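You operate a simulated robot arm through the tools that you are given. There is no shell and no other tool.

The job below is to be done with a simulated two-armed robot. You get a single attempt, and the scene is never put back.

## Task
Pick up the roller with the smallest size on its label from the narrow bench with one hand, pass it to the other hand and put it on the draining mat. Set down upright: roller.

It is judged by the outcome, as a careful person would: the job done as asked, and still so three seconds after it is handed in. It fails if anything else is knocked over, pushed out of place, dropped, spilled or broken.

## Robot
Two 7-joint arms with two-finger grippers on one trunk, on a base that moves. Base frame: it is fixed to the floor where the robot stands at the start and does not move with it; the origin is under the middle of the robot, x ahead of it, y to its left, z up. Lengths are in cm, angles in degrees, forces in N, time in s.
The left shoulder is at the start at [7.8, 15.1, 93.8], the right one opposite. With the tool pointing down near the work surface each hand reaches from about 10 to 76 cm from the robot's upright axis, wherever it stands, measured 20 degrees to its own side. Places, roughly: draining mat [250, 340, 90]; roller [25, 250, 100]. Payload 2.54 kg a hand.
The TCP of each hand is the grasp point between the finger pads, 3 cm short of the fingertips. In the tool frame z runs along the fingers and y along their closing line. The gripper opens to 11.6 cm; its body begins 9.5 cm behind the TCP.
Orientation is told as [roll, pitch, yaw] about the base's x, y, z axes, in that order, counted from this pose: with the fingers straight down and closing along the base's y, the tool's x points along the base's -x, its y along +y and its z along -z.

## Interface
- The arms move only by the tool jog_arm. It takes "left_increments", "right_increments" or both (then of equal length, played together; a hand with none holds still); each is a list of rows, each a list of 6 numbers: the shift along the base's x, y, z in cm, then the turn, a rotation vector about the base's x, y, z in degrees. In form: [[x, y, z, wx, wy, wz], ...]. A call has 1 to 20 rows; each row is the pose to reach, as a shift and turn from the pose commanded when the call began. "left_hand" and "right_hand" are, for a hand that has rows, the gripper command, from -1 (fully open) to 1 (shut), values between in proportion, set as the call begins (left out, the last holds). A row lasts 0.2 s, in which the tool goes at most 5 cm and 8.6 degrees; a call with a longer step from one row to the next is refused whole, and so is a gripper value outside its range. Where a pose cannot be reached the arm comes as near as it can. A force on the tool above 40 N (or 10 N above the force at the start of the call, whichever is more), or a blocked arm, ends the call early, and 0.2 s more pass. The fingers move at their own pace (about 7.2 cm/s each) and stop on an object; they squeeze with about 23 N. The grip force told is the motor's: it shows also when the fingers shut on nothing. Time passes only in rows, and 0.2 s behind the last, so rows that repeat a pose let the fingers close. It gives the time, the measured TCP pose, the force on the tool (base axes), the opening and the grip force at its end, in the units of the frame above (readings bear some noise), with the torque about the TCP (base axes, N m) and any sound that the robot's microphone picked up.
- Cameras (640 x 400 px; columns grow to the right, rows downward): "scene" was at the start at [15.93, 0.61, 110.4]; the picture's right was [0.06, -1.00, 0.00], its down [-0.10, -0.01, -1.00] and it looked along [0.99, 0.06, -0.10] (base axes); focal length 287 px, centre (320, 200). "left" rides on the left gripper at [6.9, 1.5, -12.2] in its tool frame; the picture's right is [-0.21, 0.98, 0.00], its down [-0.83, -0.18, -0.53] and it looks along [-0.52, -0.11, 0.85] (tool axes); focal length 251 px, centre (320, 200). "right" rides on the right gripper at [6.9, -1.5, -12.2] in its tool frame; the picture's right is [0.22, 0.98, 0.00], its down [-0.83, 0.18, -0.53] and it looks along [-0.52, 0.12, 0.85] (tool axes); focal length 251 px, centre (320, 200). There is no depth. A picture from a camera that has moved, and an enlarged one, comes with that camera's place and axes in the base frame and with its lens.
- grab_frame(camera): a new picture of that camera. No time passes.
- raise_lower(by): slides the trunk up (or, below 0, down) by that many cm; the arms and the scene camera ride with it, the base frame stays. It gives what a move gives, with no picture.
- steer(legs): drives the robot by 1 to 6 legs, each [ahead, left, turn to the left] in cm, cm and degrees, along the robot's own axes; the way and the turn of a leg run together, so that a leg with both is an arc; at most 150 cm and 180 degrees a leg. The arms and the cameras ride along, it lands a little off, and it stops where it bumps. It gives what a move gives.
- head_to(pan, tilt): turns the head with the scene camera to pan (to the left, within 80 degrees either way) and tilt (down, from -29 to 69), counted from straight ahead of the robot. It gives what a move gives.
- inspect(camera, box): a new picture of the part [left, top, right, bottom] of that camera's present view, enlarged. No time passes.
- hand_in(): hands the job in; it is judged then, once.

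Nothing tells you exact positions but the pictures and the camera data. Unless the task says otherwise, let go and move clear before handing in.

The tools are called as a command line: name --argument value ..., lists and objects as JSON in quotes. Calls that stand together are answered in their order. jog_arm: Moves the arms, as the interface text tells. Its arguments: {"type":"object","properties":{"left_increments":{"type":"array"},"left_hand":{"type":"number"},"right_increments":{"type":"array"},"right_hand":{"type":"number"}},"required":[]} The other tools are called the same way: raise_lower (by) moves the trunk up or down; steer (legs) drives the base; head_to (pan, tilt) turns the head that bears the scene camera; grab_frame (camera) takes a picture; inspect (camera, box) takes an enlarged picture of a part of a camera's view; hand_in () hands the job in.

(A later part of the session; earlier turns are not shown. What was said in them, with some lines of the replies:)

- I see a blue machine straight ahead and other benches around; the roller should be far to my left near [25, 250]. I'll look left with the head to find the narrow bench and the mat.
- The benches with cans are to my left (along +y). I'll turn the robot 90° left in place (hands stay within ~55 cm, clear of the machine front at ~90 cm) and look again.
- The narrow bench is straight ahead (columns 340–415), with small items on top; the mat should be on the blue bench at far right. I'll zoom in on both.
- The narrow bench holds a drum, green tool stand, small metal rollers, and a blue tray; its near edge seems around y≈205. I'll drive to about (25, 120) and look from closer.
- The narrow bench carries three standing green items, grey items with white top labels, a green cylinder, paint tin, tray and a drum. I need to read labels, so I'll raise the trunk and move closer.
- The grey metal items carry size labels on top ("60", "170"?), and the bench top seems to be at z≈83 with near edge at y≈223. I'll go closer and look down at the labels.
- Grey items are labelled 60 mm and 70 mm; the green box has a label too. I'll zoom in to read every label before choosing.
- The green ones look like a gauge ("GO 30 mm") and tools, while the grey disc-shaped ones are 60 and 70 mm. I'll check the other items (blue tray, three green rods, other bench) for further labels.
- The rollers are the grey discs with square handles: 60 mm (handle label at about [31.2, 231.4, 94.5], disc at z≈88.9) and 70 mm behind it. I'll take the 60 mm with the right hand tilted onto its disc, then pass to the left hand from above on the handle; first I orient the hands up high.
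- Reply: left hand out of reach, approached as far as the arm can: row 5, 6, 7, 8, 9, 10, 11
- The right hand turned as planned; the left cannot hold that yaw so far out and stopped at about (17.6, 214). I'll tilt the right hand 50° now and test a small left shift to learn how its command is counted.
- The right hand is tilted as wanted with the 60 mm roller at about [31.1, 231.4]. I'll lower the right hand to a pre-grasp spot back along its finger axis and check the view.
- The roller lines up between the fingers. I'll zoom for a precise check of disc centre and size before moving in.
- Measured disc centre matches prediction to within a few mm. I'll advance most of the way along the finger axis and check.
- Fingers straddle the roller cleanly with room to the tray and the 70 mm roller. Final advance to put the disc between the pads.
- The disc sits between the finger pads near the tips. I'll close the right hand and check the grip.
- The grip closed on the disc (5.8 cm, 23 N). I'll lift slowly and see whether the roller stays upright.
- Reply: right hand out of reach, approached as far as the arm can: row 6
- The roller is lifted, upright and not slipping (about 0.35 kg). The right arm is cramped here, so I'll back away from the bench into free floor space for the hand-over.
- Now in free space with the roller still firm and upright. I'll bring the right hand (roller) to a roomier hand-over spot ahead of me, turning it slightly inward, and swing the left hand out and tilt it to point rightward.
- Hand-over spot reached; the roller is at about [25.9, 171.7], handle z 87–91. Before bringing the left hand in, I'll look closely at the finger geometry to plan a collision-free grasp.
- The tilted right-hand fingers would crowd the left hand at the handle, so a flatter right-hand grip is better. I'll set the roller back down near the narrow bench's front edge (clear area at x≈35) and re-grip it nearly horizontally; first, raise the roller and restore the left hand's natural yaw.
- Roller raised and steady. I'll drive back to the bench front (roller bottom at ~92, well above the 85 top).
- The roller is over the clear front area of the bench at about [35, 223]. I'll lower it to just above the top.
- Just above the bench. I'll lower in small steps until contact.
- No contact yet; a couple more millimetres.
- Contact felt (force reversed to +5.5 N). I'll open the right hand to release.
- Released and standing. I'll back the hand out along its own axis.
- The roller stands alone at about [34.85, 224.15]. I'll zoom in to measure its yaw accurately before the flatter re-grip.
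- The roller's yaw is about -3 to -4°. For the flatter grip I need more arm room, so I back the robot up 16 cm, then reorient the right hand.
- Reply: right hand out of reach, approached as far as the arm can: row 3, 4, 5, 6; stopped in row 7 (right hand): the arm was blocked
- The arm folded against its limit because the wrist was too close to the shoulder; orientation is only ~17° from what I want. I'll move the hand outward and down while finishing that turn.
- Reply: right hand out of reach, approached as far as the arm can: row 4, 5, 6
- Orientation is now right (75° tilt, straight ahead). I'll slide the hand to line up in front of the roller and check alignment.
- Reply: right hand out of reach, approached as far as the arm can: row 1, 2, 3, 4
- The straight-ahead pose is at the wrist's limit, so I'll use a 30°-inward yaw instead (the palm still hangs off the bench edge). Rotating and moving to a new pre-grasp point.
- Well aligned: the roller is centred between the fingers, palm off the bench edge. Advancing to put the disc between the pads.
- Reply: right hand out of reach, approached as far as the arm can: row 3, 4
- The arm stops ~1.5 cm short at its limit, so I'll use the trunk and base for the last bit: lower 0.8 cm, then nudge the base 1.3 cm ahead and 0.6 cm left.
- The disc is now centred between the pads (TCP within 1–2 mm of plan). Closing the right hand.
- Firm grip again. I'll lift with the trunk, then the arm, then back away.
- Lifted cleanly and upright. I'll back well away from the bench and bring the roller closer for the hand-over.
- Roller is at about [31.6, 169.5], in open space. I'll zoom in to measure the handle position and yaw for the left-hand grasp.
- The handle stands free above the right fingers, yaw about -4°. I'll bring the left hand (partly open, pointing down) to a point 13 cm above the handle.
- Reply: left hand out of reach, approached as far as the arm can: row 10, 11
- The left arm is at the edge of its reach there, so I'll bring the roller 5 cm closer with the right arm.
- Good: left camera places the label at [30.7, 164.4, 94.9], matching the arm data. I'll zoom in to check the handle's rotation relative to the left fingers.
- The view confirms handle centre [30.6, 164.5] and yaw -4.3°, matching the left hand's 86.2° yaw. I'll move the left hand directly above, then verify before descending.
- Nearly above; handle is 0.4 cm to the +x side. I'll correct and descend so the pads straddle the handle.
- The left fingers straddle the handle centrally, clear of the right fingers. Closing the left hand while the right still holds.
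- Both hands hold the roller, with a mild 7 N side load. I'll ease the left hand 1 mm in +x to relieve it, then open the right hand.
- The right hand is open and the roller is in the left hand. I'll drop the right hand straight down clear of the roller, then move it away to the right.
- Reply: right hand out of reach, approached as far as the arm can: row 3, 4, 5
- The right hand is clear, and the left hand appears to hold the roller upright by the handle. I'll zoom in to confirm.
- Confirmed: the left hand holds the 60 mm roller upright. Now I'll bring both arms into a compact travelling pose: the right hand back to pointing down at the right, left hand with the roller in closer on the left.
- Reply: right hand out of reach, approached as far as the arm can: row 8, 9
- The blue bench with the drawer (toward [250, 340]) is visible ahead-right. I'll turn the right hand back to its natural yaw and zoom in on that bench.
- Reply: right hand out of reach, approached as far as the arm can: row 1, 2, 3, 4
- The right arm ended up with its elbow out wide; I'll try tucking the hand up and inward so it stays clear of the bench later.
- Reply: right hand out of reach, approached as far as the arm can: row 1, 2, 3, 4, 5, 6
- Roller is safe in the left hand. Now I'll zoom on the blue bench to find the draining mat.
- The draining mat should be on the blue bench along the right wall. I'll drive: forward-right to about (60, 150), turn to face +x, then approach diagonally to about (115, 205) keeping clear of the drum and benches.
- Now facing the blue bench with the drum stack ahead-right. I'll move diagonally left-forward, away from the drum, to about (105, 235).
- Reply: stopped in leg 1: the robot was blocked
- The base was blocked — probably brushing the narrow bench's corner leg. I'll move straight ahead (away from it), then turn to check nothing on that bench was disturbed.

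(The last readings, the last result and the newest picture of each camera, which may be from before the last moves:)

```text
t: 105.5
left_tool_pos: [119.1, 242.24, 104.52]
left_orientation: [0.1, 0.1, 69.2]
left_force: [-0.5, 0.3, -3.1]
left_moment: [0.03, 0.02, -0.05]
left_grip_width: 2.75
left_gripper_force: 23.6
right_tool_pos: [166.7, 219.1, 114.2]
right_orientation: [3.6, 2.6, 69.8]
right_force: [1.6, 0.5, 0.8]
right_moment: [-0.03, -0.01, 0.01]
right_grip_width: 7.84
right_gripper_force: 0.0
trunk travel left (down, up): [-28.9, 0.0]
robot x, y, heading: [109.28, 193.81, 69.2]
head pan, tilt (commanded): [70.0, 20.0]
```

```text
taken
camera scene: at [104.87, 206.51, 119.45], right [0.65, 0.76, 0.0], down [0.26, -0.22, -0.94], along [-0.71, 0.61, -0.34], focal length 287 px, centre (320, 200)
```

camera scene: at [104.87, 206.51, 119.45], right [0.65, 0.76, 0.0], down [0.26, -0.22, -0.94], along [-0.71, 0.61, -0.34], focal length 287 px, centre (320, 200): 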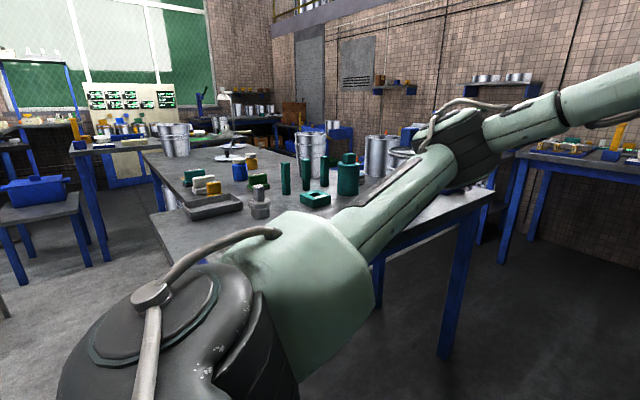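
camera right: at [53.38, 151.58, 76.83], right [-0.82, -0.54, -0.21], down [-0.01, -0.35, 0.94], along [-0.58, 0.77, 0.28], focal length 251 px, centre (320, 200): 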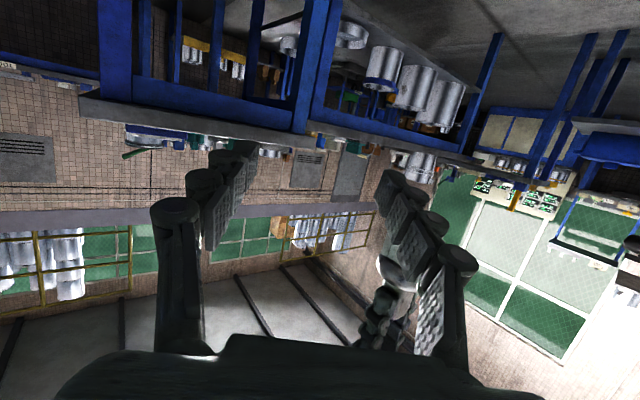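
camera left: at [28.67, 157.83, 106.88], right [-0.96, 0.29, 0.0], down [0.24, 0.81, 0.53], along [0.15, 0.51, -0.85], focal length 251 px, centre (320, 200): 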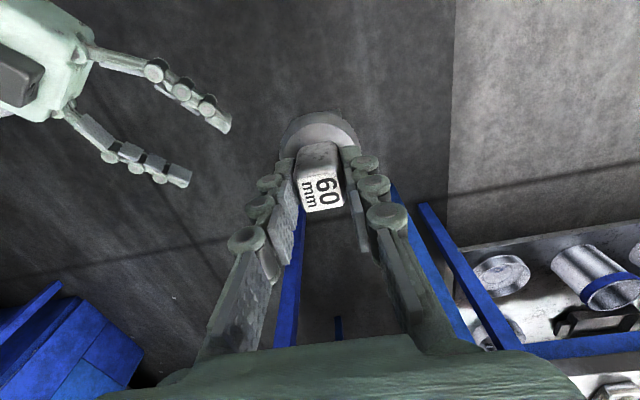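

Everything on the narrow bench is still standing. Now I'll look toward the blue bench from here to find the mat.

head_to --pan -20 --tilt 15

grab_frame --camera "scene"

inspect --camera "scene" --box '[200, 100, 480, 275]'

```text
t: 107.1
left_tool_pos: [119.24, 242.2, 104.52]
left_orientation: [0.0, 0.1, 69.2]
left_force: [0.5, 0.0, -1.9]
left_moment: [-0.02, 0.02, -0.01]
left_grip_width: 2.74
left_gripper_force: 22.8
right_tool_pos: [166.82, 219.1, 114.16]
right_orientation: [3.7, 2.7, 70.0]
right_force: [0.4, 1.0, -0.5]
right_moment: [0.02, 0.01, -0.01]
right_grip_width: 7.82
right_gripper_force: 0.0
trunk travel left (down, up): [-28.9, 0.0]
robot x, y, heading: [109.54, 193.65, 69.2]
head pan, tilt (commanded): [-20.0, 15.0]
```

```text
taken
camera scene: at [118.01, 207.5, 120.26], right [0.76, -0.65, 0.0], down [-0.17, -0.2, -0.97], along [0.63, 0.73, -0.26], focal length 287 px, centre (320, 200)
```

scene: 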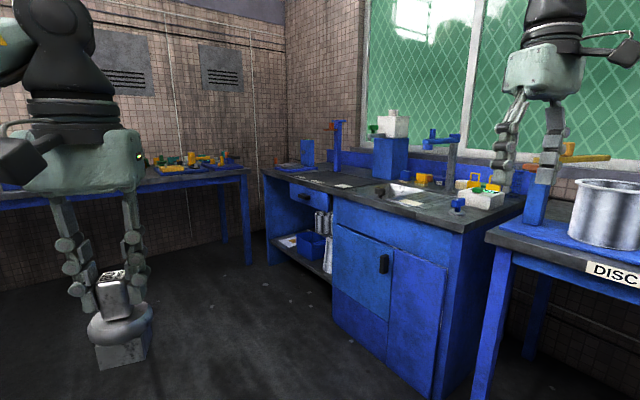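

```text
2.29 times, centred on (340, 188) of scene
camera zoom: at [118.01, 207.5, 120.26], right [0.76, -0.65, 0.0], down [-0.17, -0.2, -0.97], along [0.63, 0.73, -0.26], focal length 656 px, centre (274, 229)
```

zoom: 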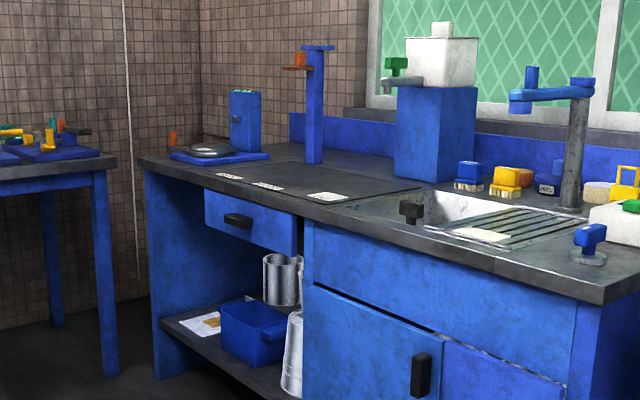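

I see a sink bench with a ribbed drainboard near the sink and a dark mat with white labels left of it (about [235, 325]). I'll zoom in to read them.

inspect --camera "scene" --box '[285, 165, 390, 205]'

inspect --camera "scene" --box '[360, 165, 480, 225]'

```text
6.10 times, centred on (338, 185) of scene
camera zoom: at [118.01, 207.5, 120.26], right [0.76, -0.65, 0.0], down [-0.17, -0.2, -0.97], along [0.63, 0.73, -0.26], focal length 1750 px, centre (213, 291)
```

zoom: 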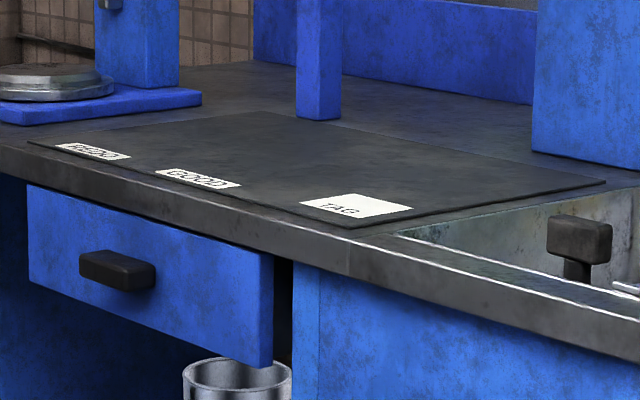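

```text
5.33 times, centred on (420, 195) of scene
camera zoom: at [118.01, 207.5, 120.26], right [0.76, -0.65, 0.0], down [-0.17, -0.2, -0.97], along [0.63, 0.73, -0.26], focal length 1531 px, centre (-213, 227)
```

zoom: 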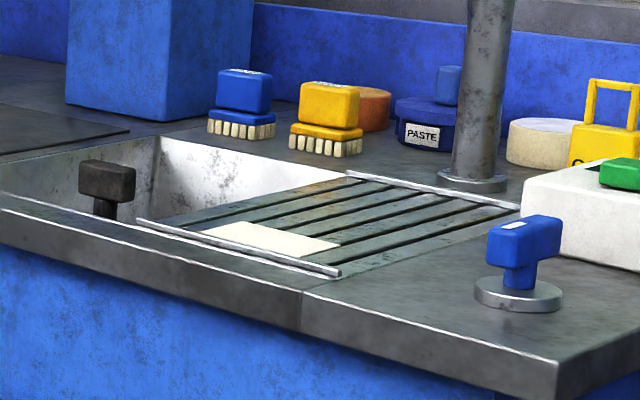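

The dark mat left of the sink (about x 218–250, y 305–355, with small word labels along its front edge) fits the given mat position. I'll drive to about (140, 300) and then turn to face it squarely.

steer --legs '[[110, 9, 0], [0, 0, -69]]'

head_to --pan 10 --tilt 22

grab_frame --camera "scene"

```text
t: 115.8
left_tool_pos: [188.43, 308.2, 104.58]
left_orientation: [0.0, 0.2, 0.6]
left_force: [-0.2, -0.5, -3.0]
left_moment: [-0.01, -0.01, -0.01]
left_grip_width: 2.74
left_gripper_force: 22.9
right_tool_pos: [184.19, 255.41, 114.28]
right_orientation: [3.5, 2.8, 1.3]
right_force: [-0.2, -0.2, -0.2]
right_moment: [-0.01, 0.01, 0.02]
right_grip_width: 7.82
right_gripper_force: 0.0
trunk travel left (down, up): [-28.9, 0.0]
robot x, y, heading: [139.76, 299.62, 0.6]
head pan, tilt (commanded): [-20.0, 15.0]
```

```text
t: 116.8
left_tool_pos: [188.4, 308.16, 104.51]
left_orientation: [0.0, 0.1, 0.6]
left_force: [0.8, 0.2, -3.1]
left_moment: [-0.01, -0.01, 0.01]
left_grip_width: 2.77
left_gripper_force: 23.1
right_tool_pos: [184.3, 255.55, 114.23]
right_orientation: [3.6, 2.7, 1.3]
right_force: [0.3, -0.4, -0.2]
right_moment: [-0.03, 0.0, -0.02]
right_grip_width: 7.83
right_gripper_force: 0.1
trunk travel left (down, up): [-28.9, 0.0]
robot x, y, heading: [139.98, 299.48, 0.6]
head pan, tilt (commanded): [10.0, 22.0]
```

```text
taken
camera scene: at [155.88, 301.44, 119.12], right [0.18, -0.98, 0.0], down [-0.37, -0.07, -0.93], along [0.91, 0.17, -0.37], focal length 287 px, centre (320, 200)
```

scene: 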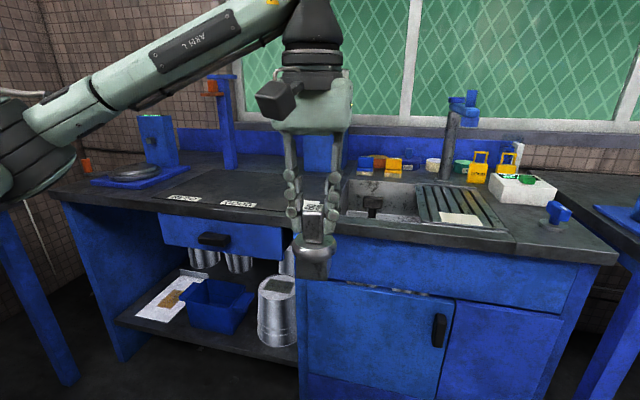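

I'm facing the mat with the roller held in front. I'll zoom to locate mat corners and labels for height and position.

inspect --camera "scene" --box '[80, 120, 300, 240]'

inspect --camera "scene" --box '[260, 120, 480, 240]'

```text
2.91 times, centred on (190, 180) of scene
camera zoom: at [155.88, 301.44, 119.12], right [0.18, -0.98, 0.0], down [-0.37, -0.07, -0.93], along [0.91, 0.17, -0.37], focal length 835 px, centre (698, 258)
```

zoom: 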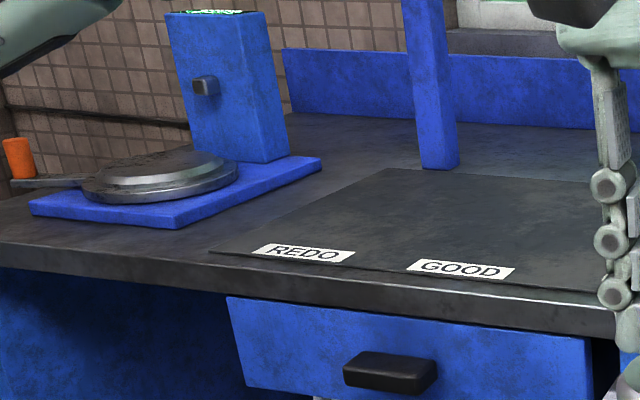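

```text
2.91 times, centred on (370, 180) of scene
camera zoom: at [155.88, 301.44, 119.12], right [0.18, -0.98, 0.0], down [-0.37, -0.07, -0.93], along [0.91, 0.17, -0.37], focal length 835 px, centre (174, 258)
```

zoom: 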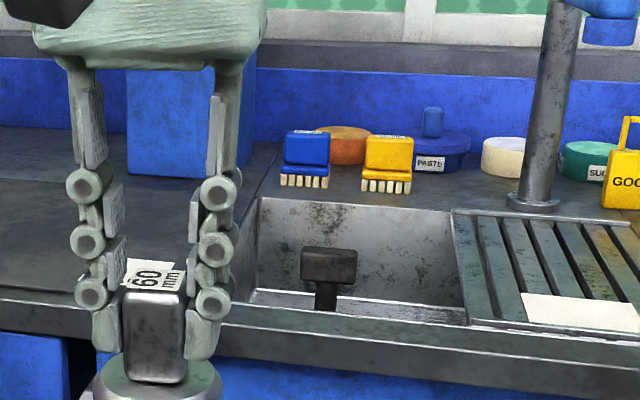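

Triangulated: mat top z≈84.5, x 229–267, y 315–372 (centre ≈[248, 344]); bench front edge x≈224. I'll drive to about (180, 329) so the left hand can set the roller near the mat's centre.

steer --legs '[[10, 29, -0.6], [30, 0, 0]]'

head_to --pan 10 --tilt 32

grab_frame --camera "scene"

grab_frame --camera "left"

grab_frame --camera "right"

```text
t: 121.8
left_tool_pos: [227.75, 335.76, 104.47]
left_orientation: [0.0, 0.1, -0.7]
left_force: [-0.4, -0.4, -3.2]
left_moment: [0.0, -0.02, -0.01]
left_grip_width: 2.79
left_gripper_force: 23.1
right_tool_pos: [222.42, 283.17, 114.12]
right_orientation: [3.6, 2.8, 0.1]
right_force: [0.4, -0.2, 1.0]
right_moment: [0.02, 0.03, -0.01]
right_grip_width: 7.83
right_gripper_force: 0.1
trunk travel left (down, up): [-28.9, 0.0]
robot x, y, heading: [179.09, 328.1, -0.8]
head pan, tilt (commanded): [10.0, 22.0]
```

```text
t: 122.5
left_tool_pos: [227.8, 335.83, 104.51]
left_orientation: [0.0, 0.1, -0.7]
left_force: [1.2, 0.3, -2.5]
left_moment: [-0.02, -0.03, 0.02]
left_grip_width: 2.76
left_gripper_force: 22.3
right_tool_pos: [222.39, 283.08, 114.2]
right_orientation: [3.6, 2.7, -0.1]
right_force: [0.3, 0.3, -1.0]
right_moment: [0.05, 0.01, 0.01]
right_grip_width: 7.8
right_gripper_force: 0.0
trunk travel left (down, up): [-28.9, 0.0]
robot x, y, heading: [178.67, 328.23, -0.5]
head pan, tilt (commanded): [10.0, 32.0]
```

```text
taken
camera scene: at [194.8, 329.71, 117.53], right [0.16, -0.99, 0.0], down [-0.52, -0.09, -0.85], along [0.84, 0.14, -0.53], focal length 287 px, centre (320, 200)
```

scene: 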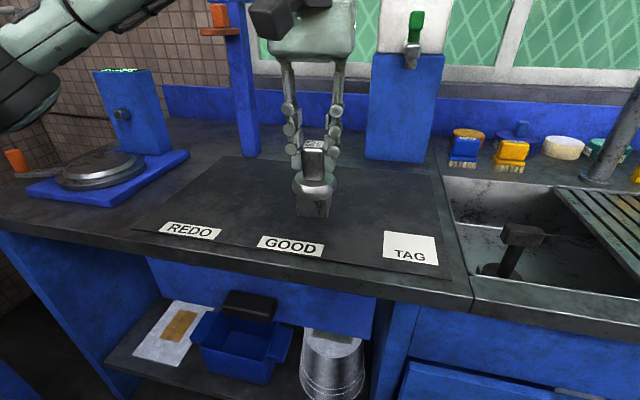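

```text
taken
camera left: at [220.87, 337.55, 116.7], right [0.23, 0.97, 0.0], down [0.82, -0.19, 0.53], along [0.52, -0.12, -0.85], focal length 251 px, centre (320, 200)
```

left: 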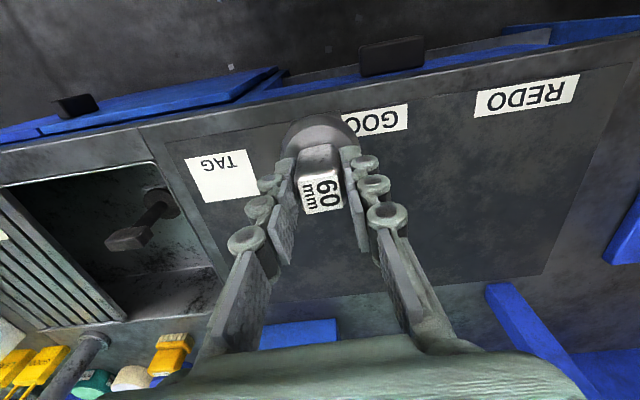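

```text
taken
camera right: at [216.0, 280.9, 126.54], right [-0.21, 0.97, 0.07], down [0.85, 0.15, 0.5], along [0.48, 0.17, -0.86], focal length 251 px, centre (320, 200)
```

right: 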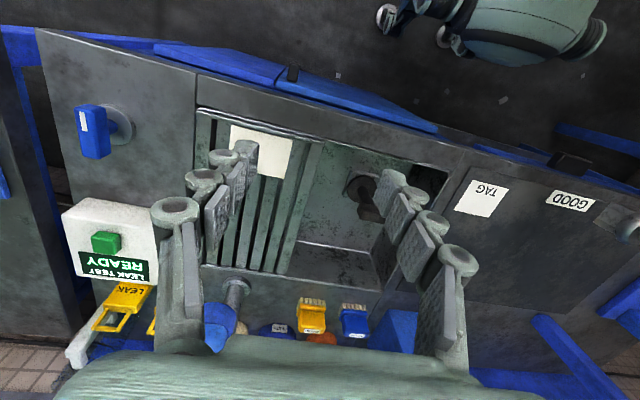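

The roller hovers above the mat's front part; labels lie along the near edge, centre is free. I'll move the left hand over [244, 343], still ~4.5 cm above the mat.

jog_arm --left_increments '[[3.2, 1.4, 0, 0, 0, 0], [6.4, 2.9, 0, 0, 0, 0.2], [9.6, 4.3, -1.5, 0, 0, 0.4], [12.9, 5.7, -3.5, 0, 0, 0.5], [16.2, 7.2, -5.5, 0, 0, 0.7], [16.2, 7.2, -5.5, 0, 0, 0.7]]'

grab_frame --camera "scene"

grab_frame --camera "left"

```text
t: 123.9
left_tool_pos: [243.99, 343.12, 98.95]
left_orientation: [-0.1, 0.1, 0.0]
left_force: [-0.1, 0.8, -2.9]
left_moment: [-0.01, 0.02, 0.0]
left_grip_width: 2.72
left_gripper_force: 22.9
right_tool_pos: [222.33, 283.1, 114.19]
right_orientation: [3.6, 2.7, 0.0]
right_force: [-0.9, 0.6, -0.5]
right_moment: [0.01, 0.0, 0.02]
right_grip_width: 7.81
right_gripper_force: 0.1
trunk travel left (down, up): [-28.9, 0.0]
robot x, y, heading: [179.36, 328.17, -1.0]
head pan, tilt (commanded): [10.0, 32.0]
```

```text
taken
camera scene: at [194.78, 329.71, 117.53], right [0.16, -0.99, 0.0], down [-0.52, -0.09, -0.85], along [0.84, 0.14, -0.53], focal length 287 px, centre (320, 200)
```

scene: 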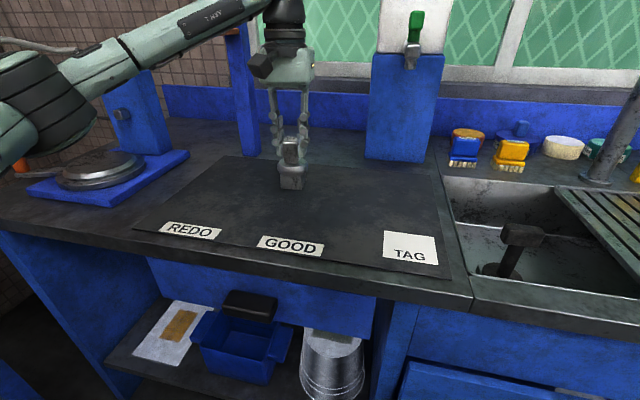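

```text
taken
camera left: at [237.05, 344.79, 111.11], right [0.22, 0.98, 0.0], down [0.83, -0.18, 0.53], along [0.52, -0.11, -0.85], focal length 251 px, centre (320, 200)
```

left: 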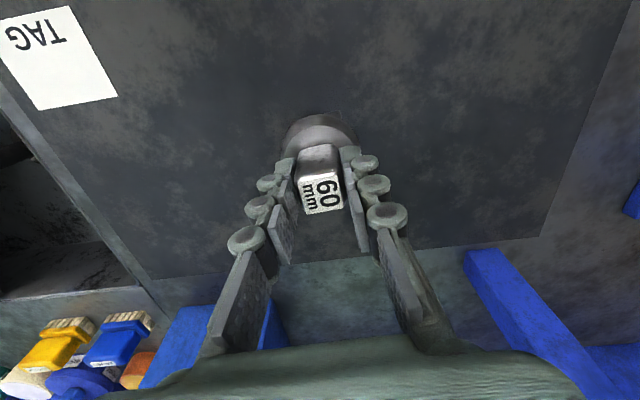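

The roller is above the open centre of the mat. I'll lower to about 1 cm above it and check.

jog_arm --left_increments '[[0, 0, -1.5, 0, 0, 0], [0, 0, -3, 0, 0, 0], [0, 0, -3.9, 0, 0, 0], [0, 0, -3.9, 0, 0, 0]]'

inspect --camera "scene" --box '[240, 100, 350, 220]'

```text
t: 124.9
left_tool_pos: [244.07, 343.09, 95.19]
left_orientation: [0.1, 0.1, 0.0]
left_force: [-0.2, 0.3, -2.5]
left_moment: [0.02, -0.01, -0.02]
left_grip_width: 2.77
left_gripper_force: 23.0
right_tool_pos: [222.34, 283.26, 114.32]
right_orientation: [3.6, 2.7, 0.0]
right_force: [-0.2, 0.2, -0.9]
right_moment: [-0.01, -0.01, 0.01]
right_grip_width: 7.83
right_gripper_force: 0.0
trunk travel left (down, up): [-28.9, 0.0]
robot x, y, heading: [179.17, 328.25, -0.8]
head pan, tilt (commanded): [10.0, 32.0]
```

```text
3.33 times, centred on (295, 160) of scene
camera zoom: at [194.81, 329.71, 117.53], right [0.16, -0.99, 0.0], down [-0.52, -0.09, -0.85], along [0.84, 0.14, -0.53], focal length 957 px, centre (403, 333)
```

zoom: 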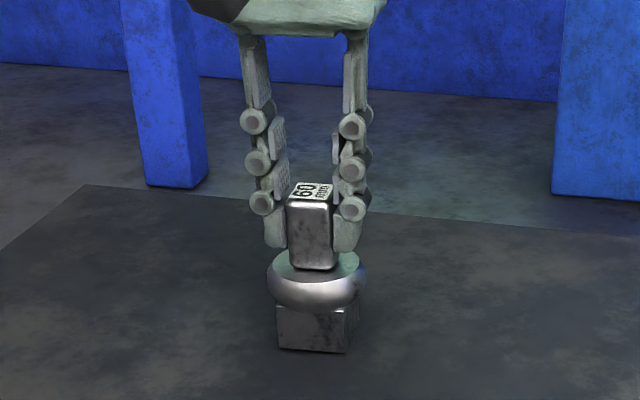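

About 1 cm above the mat by estimate. Lowering gently in 2 mm steps.

jog_arm --left_increments '[[0, 0, -0.2, 0, 0, 0], [0, 0, -0.4, 0, 0, 0], [0, 0, -0.6, 0, 0, 0], [0, 0, -0.8, 0, 0, 0]]'

```text
t: 125.9
left_tool_pos: [244.07, 343.11, 94.73]
left_orientation: [0.0, -0.2, 0.0]
left_force: [2.9, 0.5, 16.2]
left_moment: [0.06, -0.16, 0.02]
left_grip_width: 2.77
left_gripper_force: 23.1
right_tool_pos: [222.26, 283.1, 114.26]
right_orientation: [3.7, 2.8, 0.0]
right_force: [0.0, -0.2, 0.3]
right_moment: [0.01, 0.05, -0.01]
right_grip_width: 7.81
right_gripper_force: 0.1
trunk travel left (down, up): [-28.9, 0.0]
robot x, y, heading: [179.07, 328.23, -0.5]
head pan, tilt (commanded): [10.0, 32.0]
```

Contact with the mat (16 N, slightly pressed). I'll ease up 3 mm to relieve the press before letting go.

jog_arm --left_increments '[[0, 0, 0.15, 0, 0, 0], [0, 0, 0.3, 0, 0, 0], [0, 0, 0.3, 0, 0, 0]]'

inspect --camera "scene" --box '[240, 100, 350, 220]'

grab_frame --camera "left"

```text
t: 126.7
left_tool_pos: [243.94, 343.09, 94.59]
left_orientation: [0.1, 0.2, -0.1]
left_force: [2.8, -1.5, 1.4]
left_moment: [-0.04, -0.38, -0.07]
left_grip_width: 2.75
left_gripper_force: 22.6
right_tool_pos: [222.31, 283.04, 114.17]
right_orientation: [3.7, 2.7, 0.0]
right_force: [-0.2, -0.2, 1.4]
right_moment: [0.0, -0.01, 0.0]
right_grip_width: 7.85
right_gripper_force: 0.0
trunk travel left (down, up): [-28.9, 0.0]
robot x, y, heading: [179.32, 328.04, -0.8]
head pan, tilt (commanded): [10.0, 32.0]
```

```text
3.33 times, centred on (295, 160) of scene
camera zoom: at [194.79, 329.69, 117.51], right [0.16, -0.99, 0.0], down [-0.52, -0.09, -0.85], along [0.84, 0.14, -0.53], focal length 957 px, centre (403, 333)
```

zoom: 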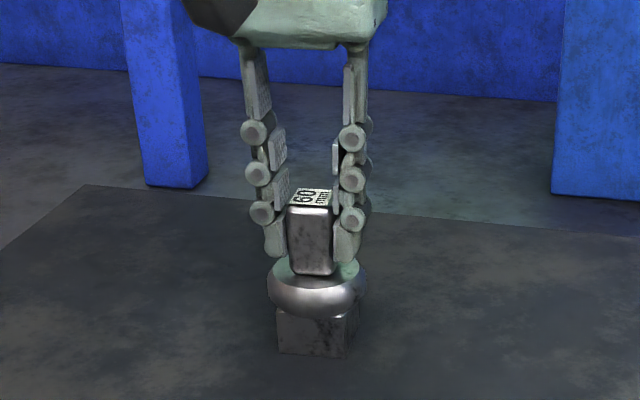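

```text
taken
camera left: at [237.05, 344.69, 106.77], right [0.22, 0.98, 0.0], down [0.83, -0.18, 0.53], along [0.52, -0.11, -0.85], focal length 251 px, centre (320, 200)
```

left: 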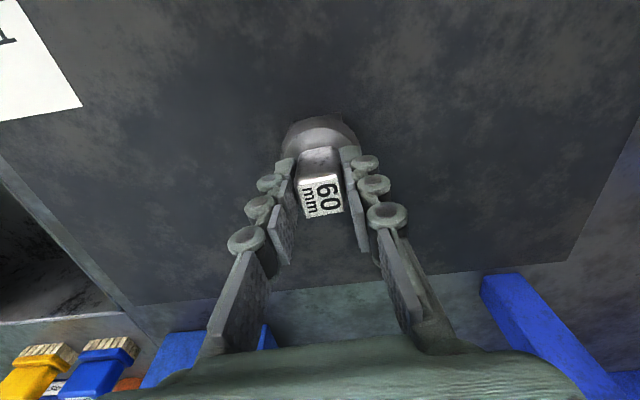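

The roller rests on the mat with light contact. I'll open the left hand partly to release.

jog_arm --left_increments '[[0, 0, 0, 0, 0, 0], [0, 0, 0, 0, 0, 0], [0, 0, 0, 0, 0, 0], [0, 0, 0, 0, 0, 0]]' --left_hand 0.0

inspect --camera "scene" --box '[240, 100, 350, 220]'

grab_frame --camera "left"

```text
t: 127.7
left_tool_pos: [243.97, 343.17, 94.6]
left_orientation: [0.0, 0.2, -0.1]
left_force: [-0.5, 0.0, -0.1]
left_moment: [-0.01, 0.01, 0.02]
left_grip_width: 5.81
left_gripper_force: 0.1
right_tool_pos: [222.41, 283.12, 114.24]
right_orientation: [3.5, 2.8, 0.0]
right_force: [0.0, 0.4, 0.3]
right_moment: [-0.02, -0.02, 0.04]
right_grip_width: 7.83
right_gripper_force: 0.0
trunk travel left (down, up): [-28.9, 0.0]
robot x, y, heading: [179.22, 328.24, -0.7]
head pan, tilt (commanded): [10.0, 32.0]
```

```text
3.33 times, centred on (295, 160) of scene
camera zoom: at [194.79, 329.71, 117.53], right [0.16, -0.99, 0.0], down [-0.52, -0.09, -0.85], along [0.84, 0.14, -0.53], focal length 957 px, centre (403, 333)
```

zoom: 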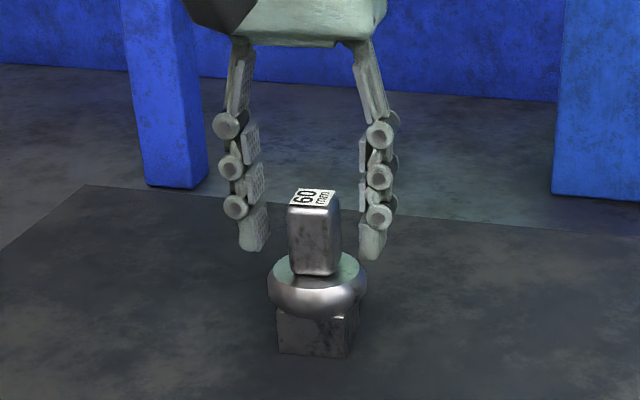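

```text
taken
camera left: at [237.05, 344.73, 106.87], right [0.21, 0.98, 0.0], down [0.83, -0.18, 0.53], along [0.52, -0.11, -0.85], focal length 251 px, centre (320, 200)
```

left: 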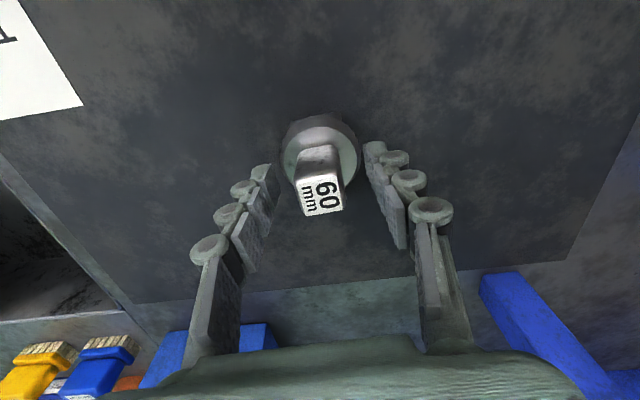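

Released and standing on its own. I'll lift the left hand straight up, then back it away.

jog_arm --left_increments '[[0, 0, 1.5, 0, 0, 0], [0, 0, 4, 0, 0, 0], [0, 0, 7, 0, 0, 0], [0, 0, 9.5, 0, 0, 0], [-1, 0, 11, 0, 0, 0], [-5, -1, 12, 0, 0, 0], [-9, -2, 12, 0, 0, 0], [-13, -3, 12, 0, 0, 0], [-17, -4, 12, 0, 0, 0]]'

grab_frame --camera "scene"

inspect --camera "scene" --box '[240, 100, 350, 220]'

```text
t: 129.7
left_tool_pos: [226.69, 338.85, 106.47]
left_orientation: [0.0, 0.1, 0.0]
left_force: [-0.5, 0.2, -0.2]
left_moment: [0.03, 0.01, -0.01]
left_grip_width: 5.81
left_gripper_force: 0.1
right_tool_pos: [222.29, 283.14, 114.26]
right_orientation: [3.7, 2.7, 0.0]
right_force: [-0.8, -1.1, 0.2]
right_moment: [-0.01, -0.02, -0.01]
right_grip_width: 7.83
right_gripper_force: 0.0
trunk travel left (down, up): [-28.9, 0.0]
robot x, y, heading: [179.1, 328.74, -0.7]
head pan, tilt (commanded): [10.0, 32.0]
```

```text
taken
camera scene: at [194.75, 329.71, 117.54], right [0.16, -0.99, 0.0], down [-0.52, -0.09, -0.85], along [0.84, 0.14, -0.53], focal length 287 px, centre (320, 200)
```

scene: 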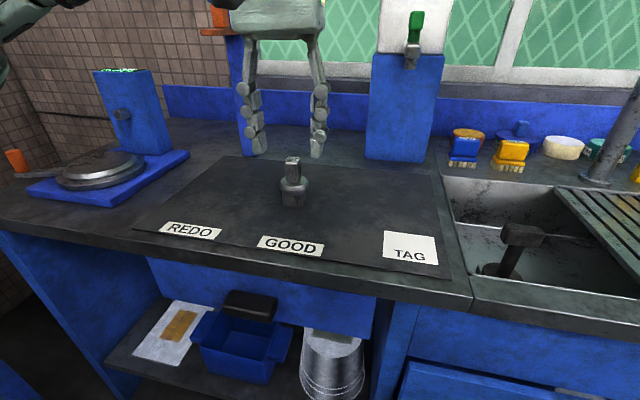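

```text
3.33 times, centred on (295, 160) of scene
camera zoom: at [194.75, 329.71, 117.54], right [0.16, -0.99, 0.0], down [-0.52, -0.09, -0.85], along [0.84, 0.14, -0.53], focal length 957 px, centre (403, 333)
```

zoom: 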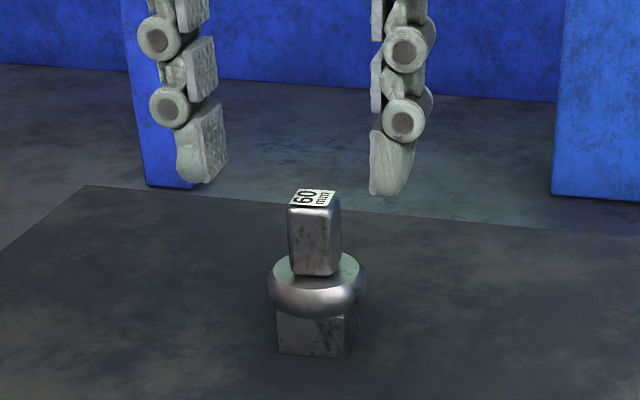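

The 60 mm roller stands upright on the mat, with both hands clear. I'll back the robot away a little and take a last look.

steer --legs '[[-30, 0, 0]]'

grab_frame --camera "scene"

```text
t: 131.7
left_tool_pos: [197.42, 339.05, 106.59]
left_orientation: [-0.1, 0.0, -0.3]
left_force: [-0.6, -0.8, 0.3]
left_moment: [0.01, -0.01, 0.0]
left_grip_width: 5.81
left_gripper_force: 0.1
right_tool_pos: [192.66, 283.28, 114.26]
right_orientation: [3.7, 2.7, -0.3]
right_force: [-0.5, 1.7, 0.7]
right_moment: [-0.01, -0.03, -0.01]
right_grip_width: 7.79
right_gripper_force: 0.0
trunk travel left (down, up): [-28.9, 0.0]
robot x, y, heading: [149.81, 328.57, -0.9]
head pan, tilt (commanded): [10.0, 32.0]
```

```text
taken
camera scene: at [165.34, 330.05, 117.54], right [0.16, -0.99, 0.0], down [-0.52, -0.08, -0.85], along [0.84, 0.13, -0.53], focal length 287 px, centre (320, 200)
```

scene: 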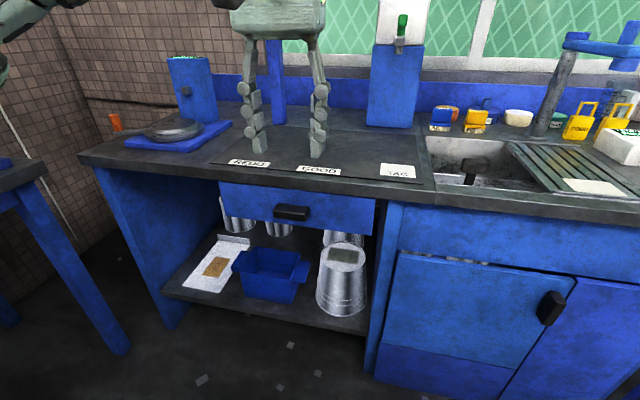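

The left fingers happen to hide the roller from this angle, so I'll check with the left hand camera.

jog_arm --left_increments '[[0, 3, 0, 0, 0, 0], [0, 6, 0, 0, 0, 0], [0, 8, 0, 0, 0, 0]]'

inspect --camera "scene" --box '[220, 80, 440, 210]'

```text
t: 132.5
left_tool_pos: [197.43, 347.07, 106.47]
left_orientation: [0.0, 0.1, -0.3]
left_force: [0.5, 0.1, 0.3]
left_moment: [0.01, -0.02, 0.03]
left_grip_width: 5.81
left_gripper_force: 0.1
right_tool_pos: [192.73, 283.29, 114.26]
right_orientation: [3.6, 2.6, -0.3]
right_force: [-0.2, 0.6, -0.5]
right_moment: [-0.01, -0.01, 0.05]
right_grip_width: 7.83
right_gripper_force: 0.0
trunk travel left (down, up): [-28.9, 0.0]
robot x, y, heading: [149.99, 329.09, -0.9]
head pan, tilt (commanded): [10.0, 32.0]
```

```text
2.91 times, centred on (330, 145) of scene
camera zoom: at [165.39, 330.08, 117.53], right [0.16, -0.99, 0.0], down [-0.52, -0.08, -0.85], along [0.84, 0.13, -0.53], focal length 835 px, centre (291, 360)
```

zoom: 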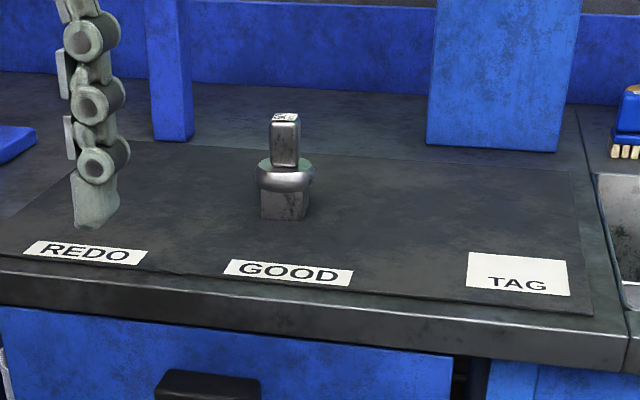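

The 60 mm roller is standing upright in the middle of the draining mat. Both hands are clear of it, and the benches I checked are undisturbed, so I'm handing in.

hand_in

```text
The job is handed in.
```

The 60 mm roller, the smaller of the two labelled rollers I found on the narrow bench, is standing upright near the middle of the mat. It was steady and both hands were clear when I handed in.

- **Regrip:** I picked it up with the right hand and set it back down once on the narrow bench to get a flatter grip. I then passed it to the left hand in open floor space, and the left hand placed it.
- **Which mat:** I took the draining mat to be the dark mat left of the sink, labelled REDO, GOOD and TAG. Its centre is within a few centimetres of the position you gave. The ribbed rack over the sink is about 65 cm further along. None of the three labels is covered.
- **Bump:** On the way across, the base was blocked once, probably by a corner of the narrow bench. I turned back to look, and everything in view on that bench was still standing; the near right end, with the blue plate, was hidden behind my arm.
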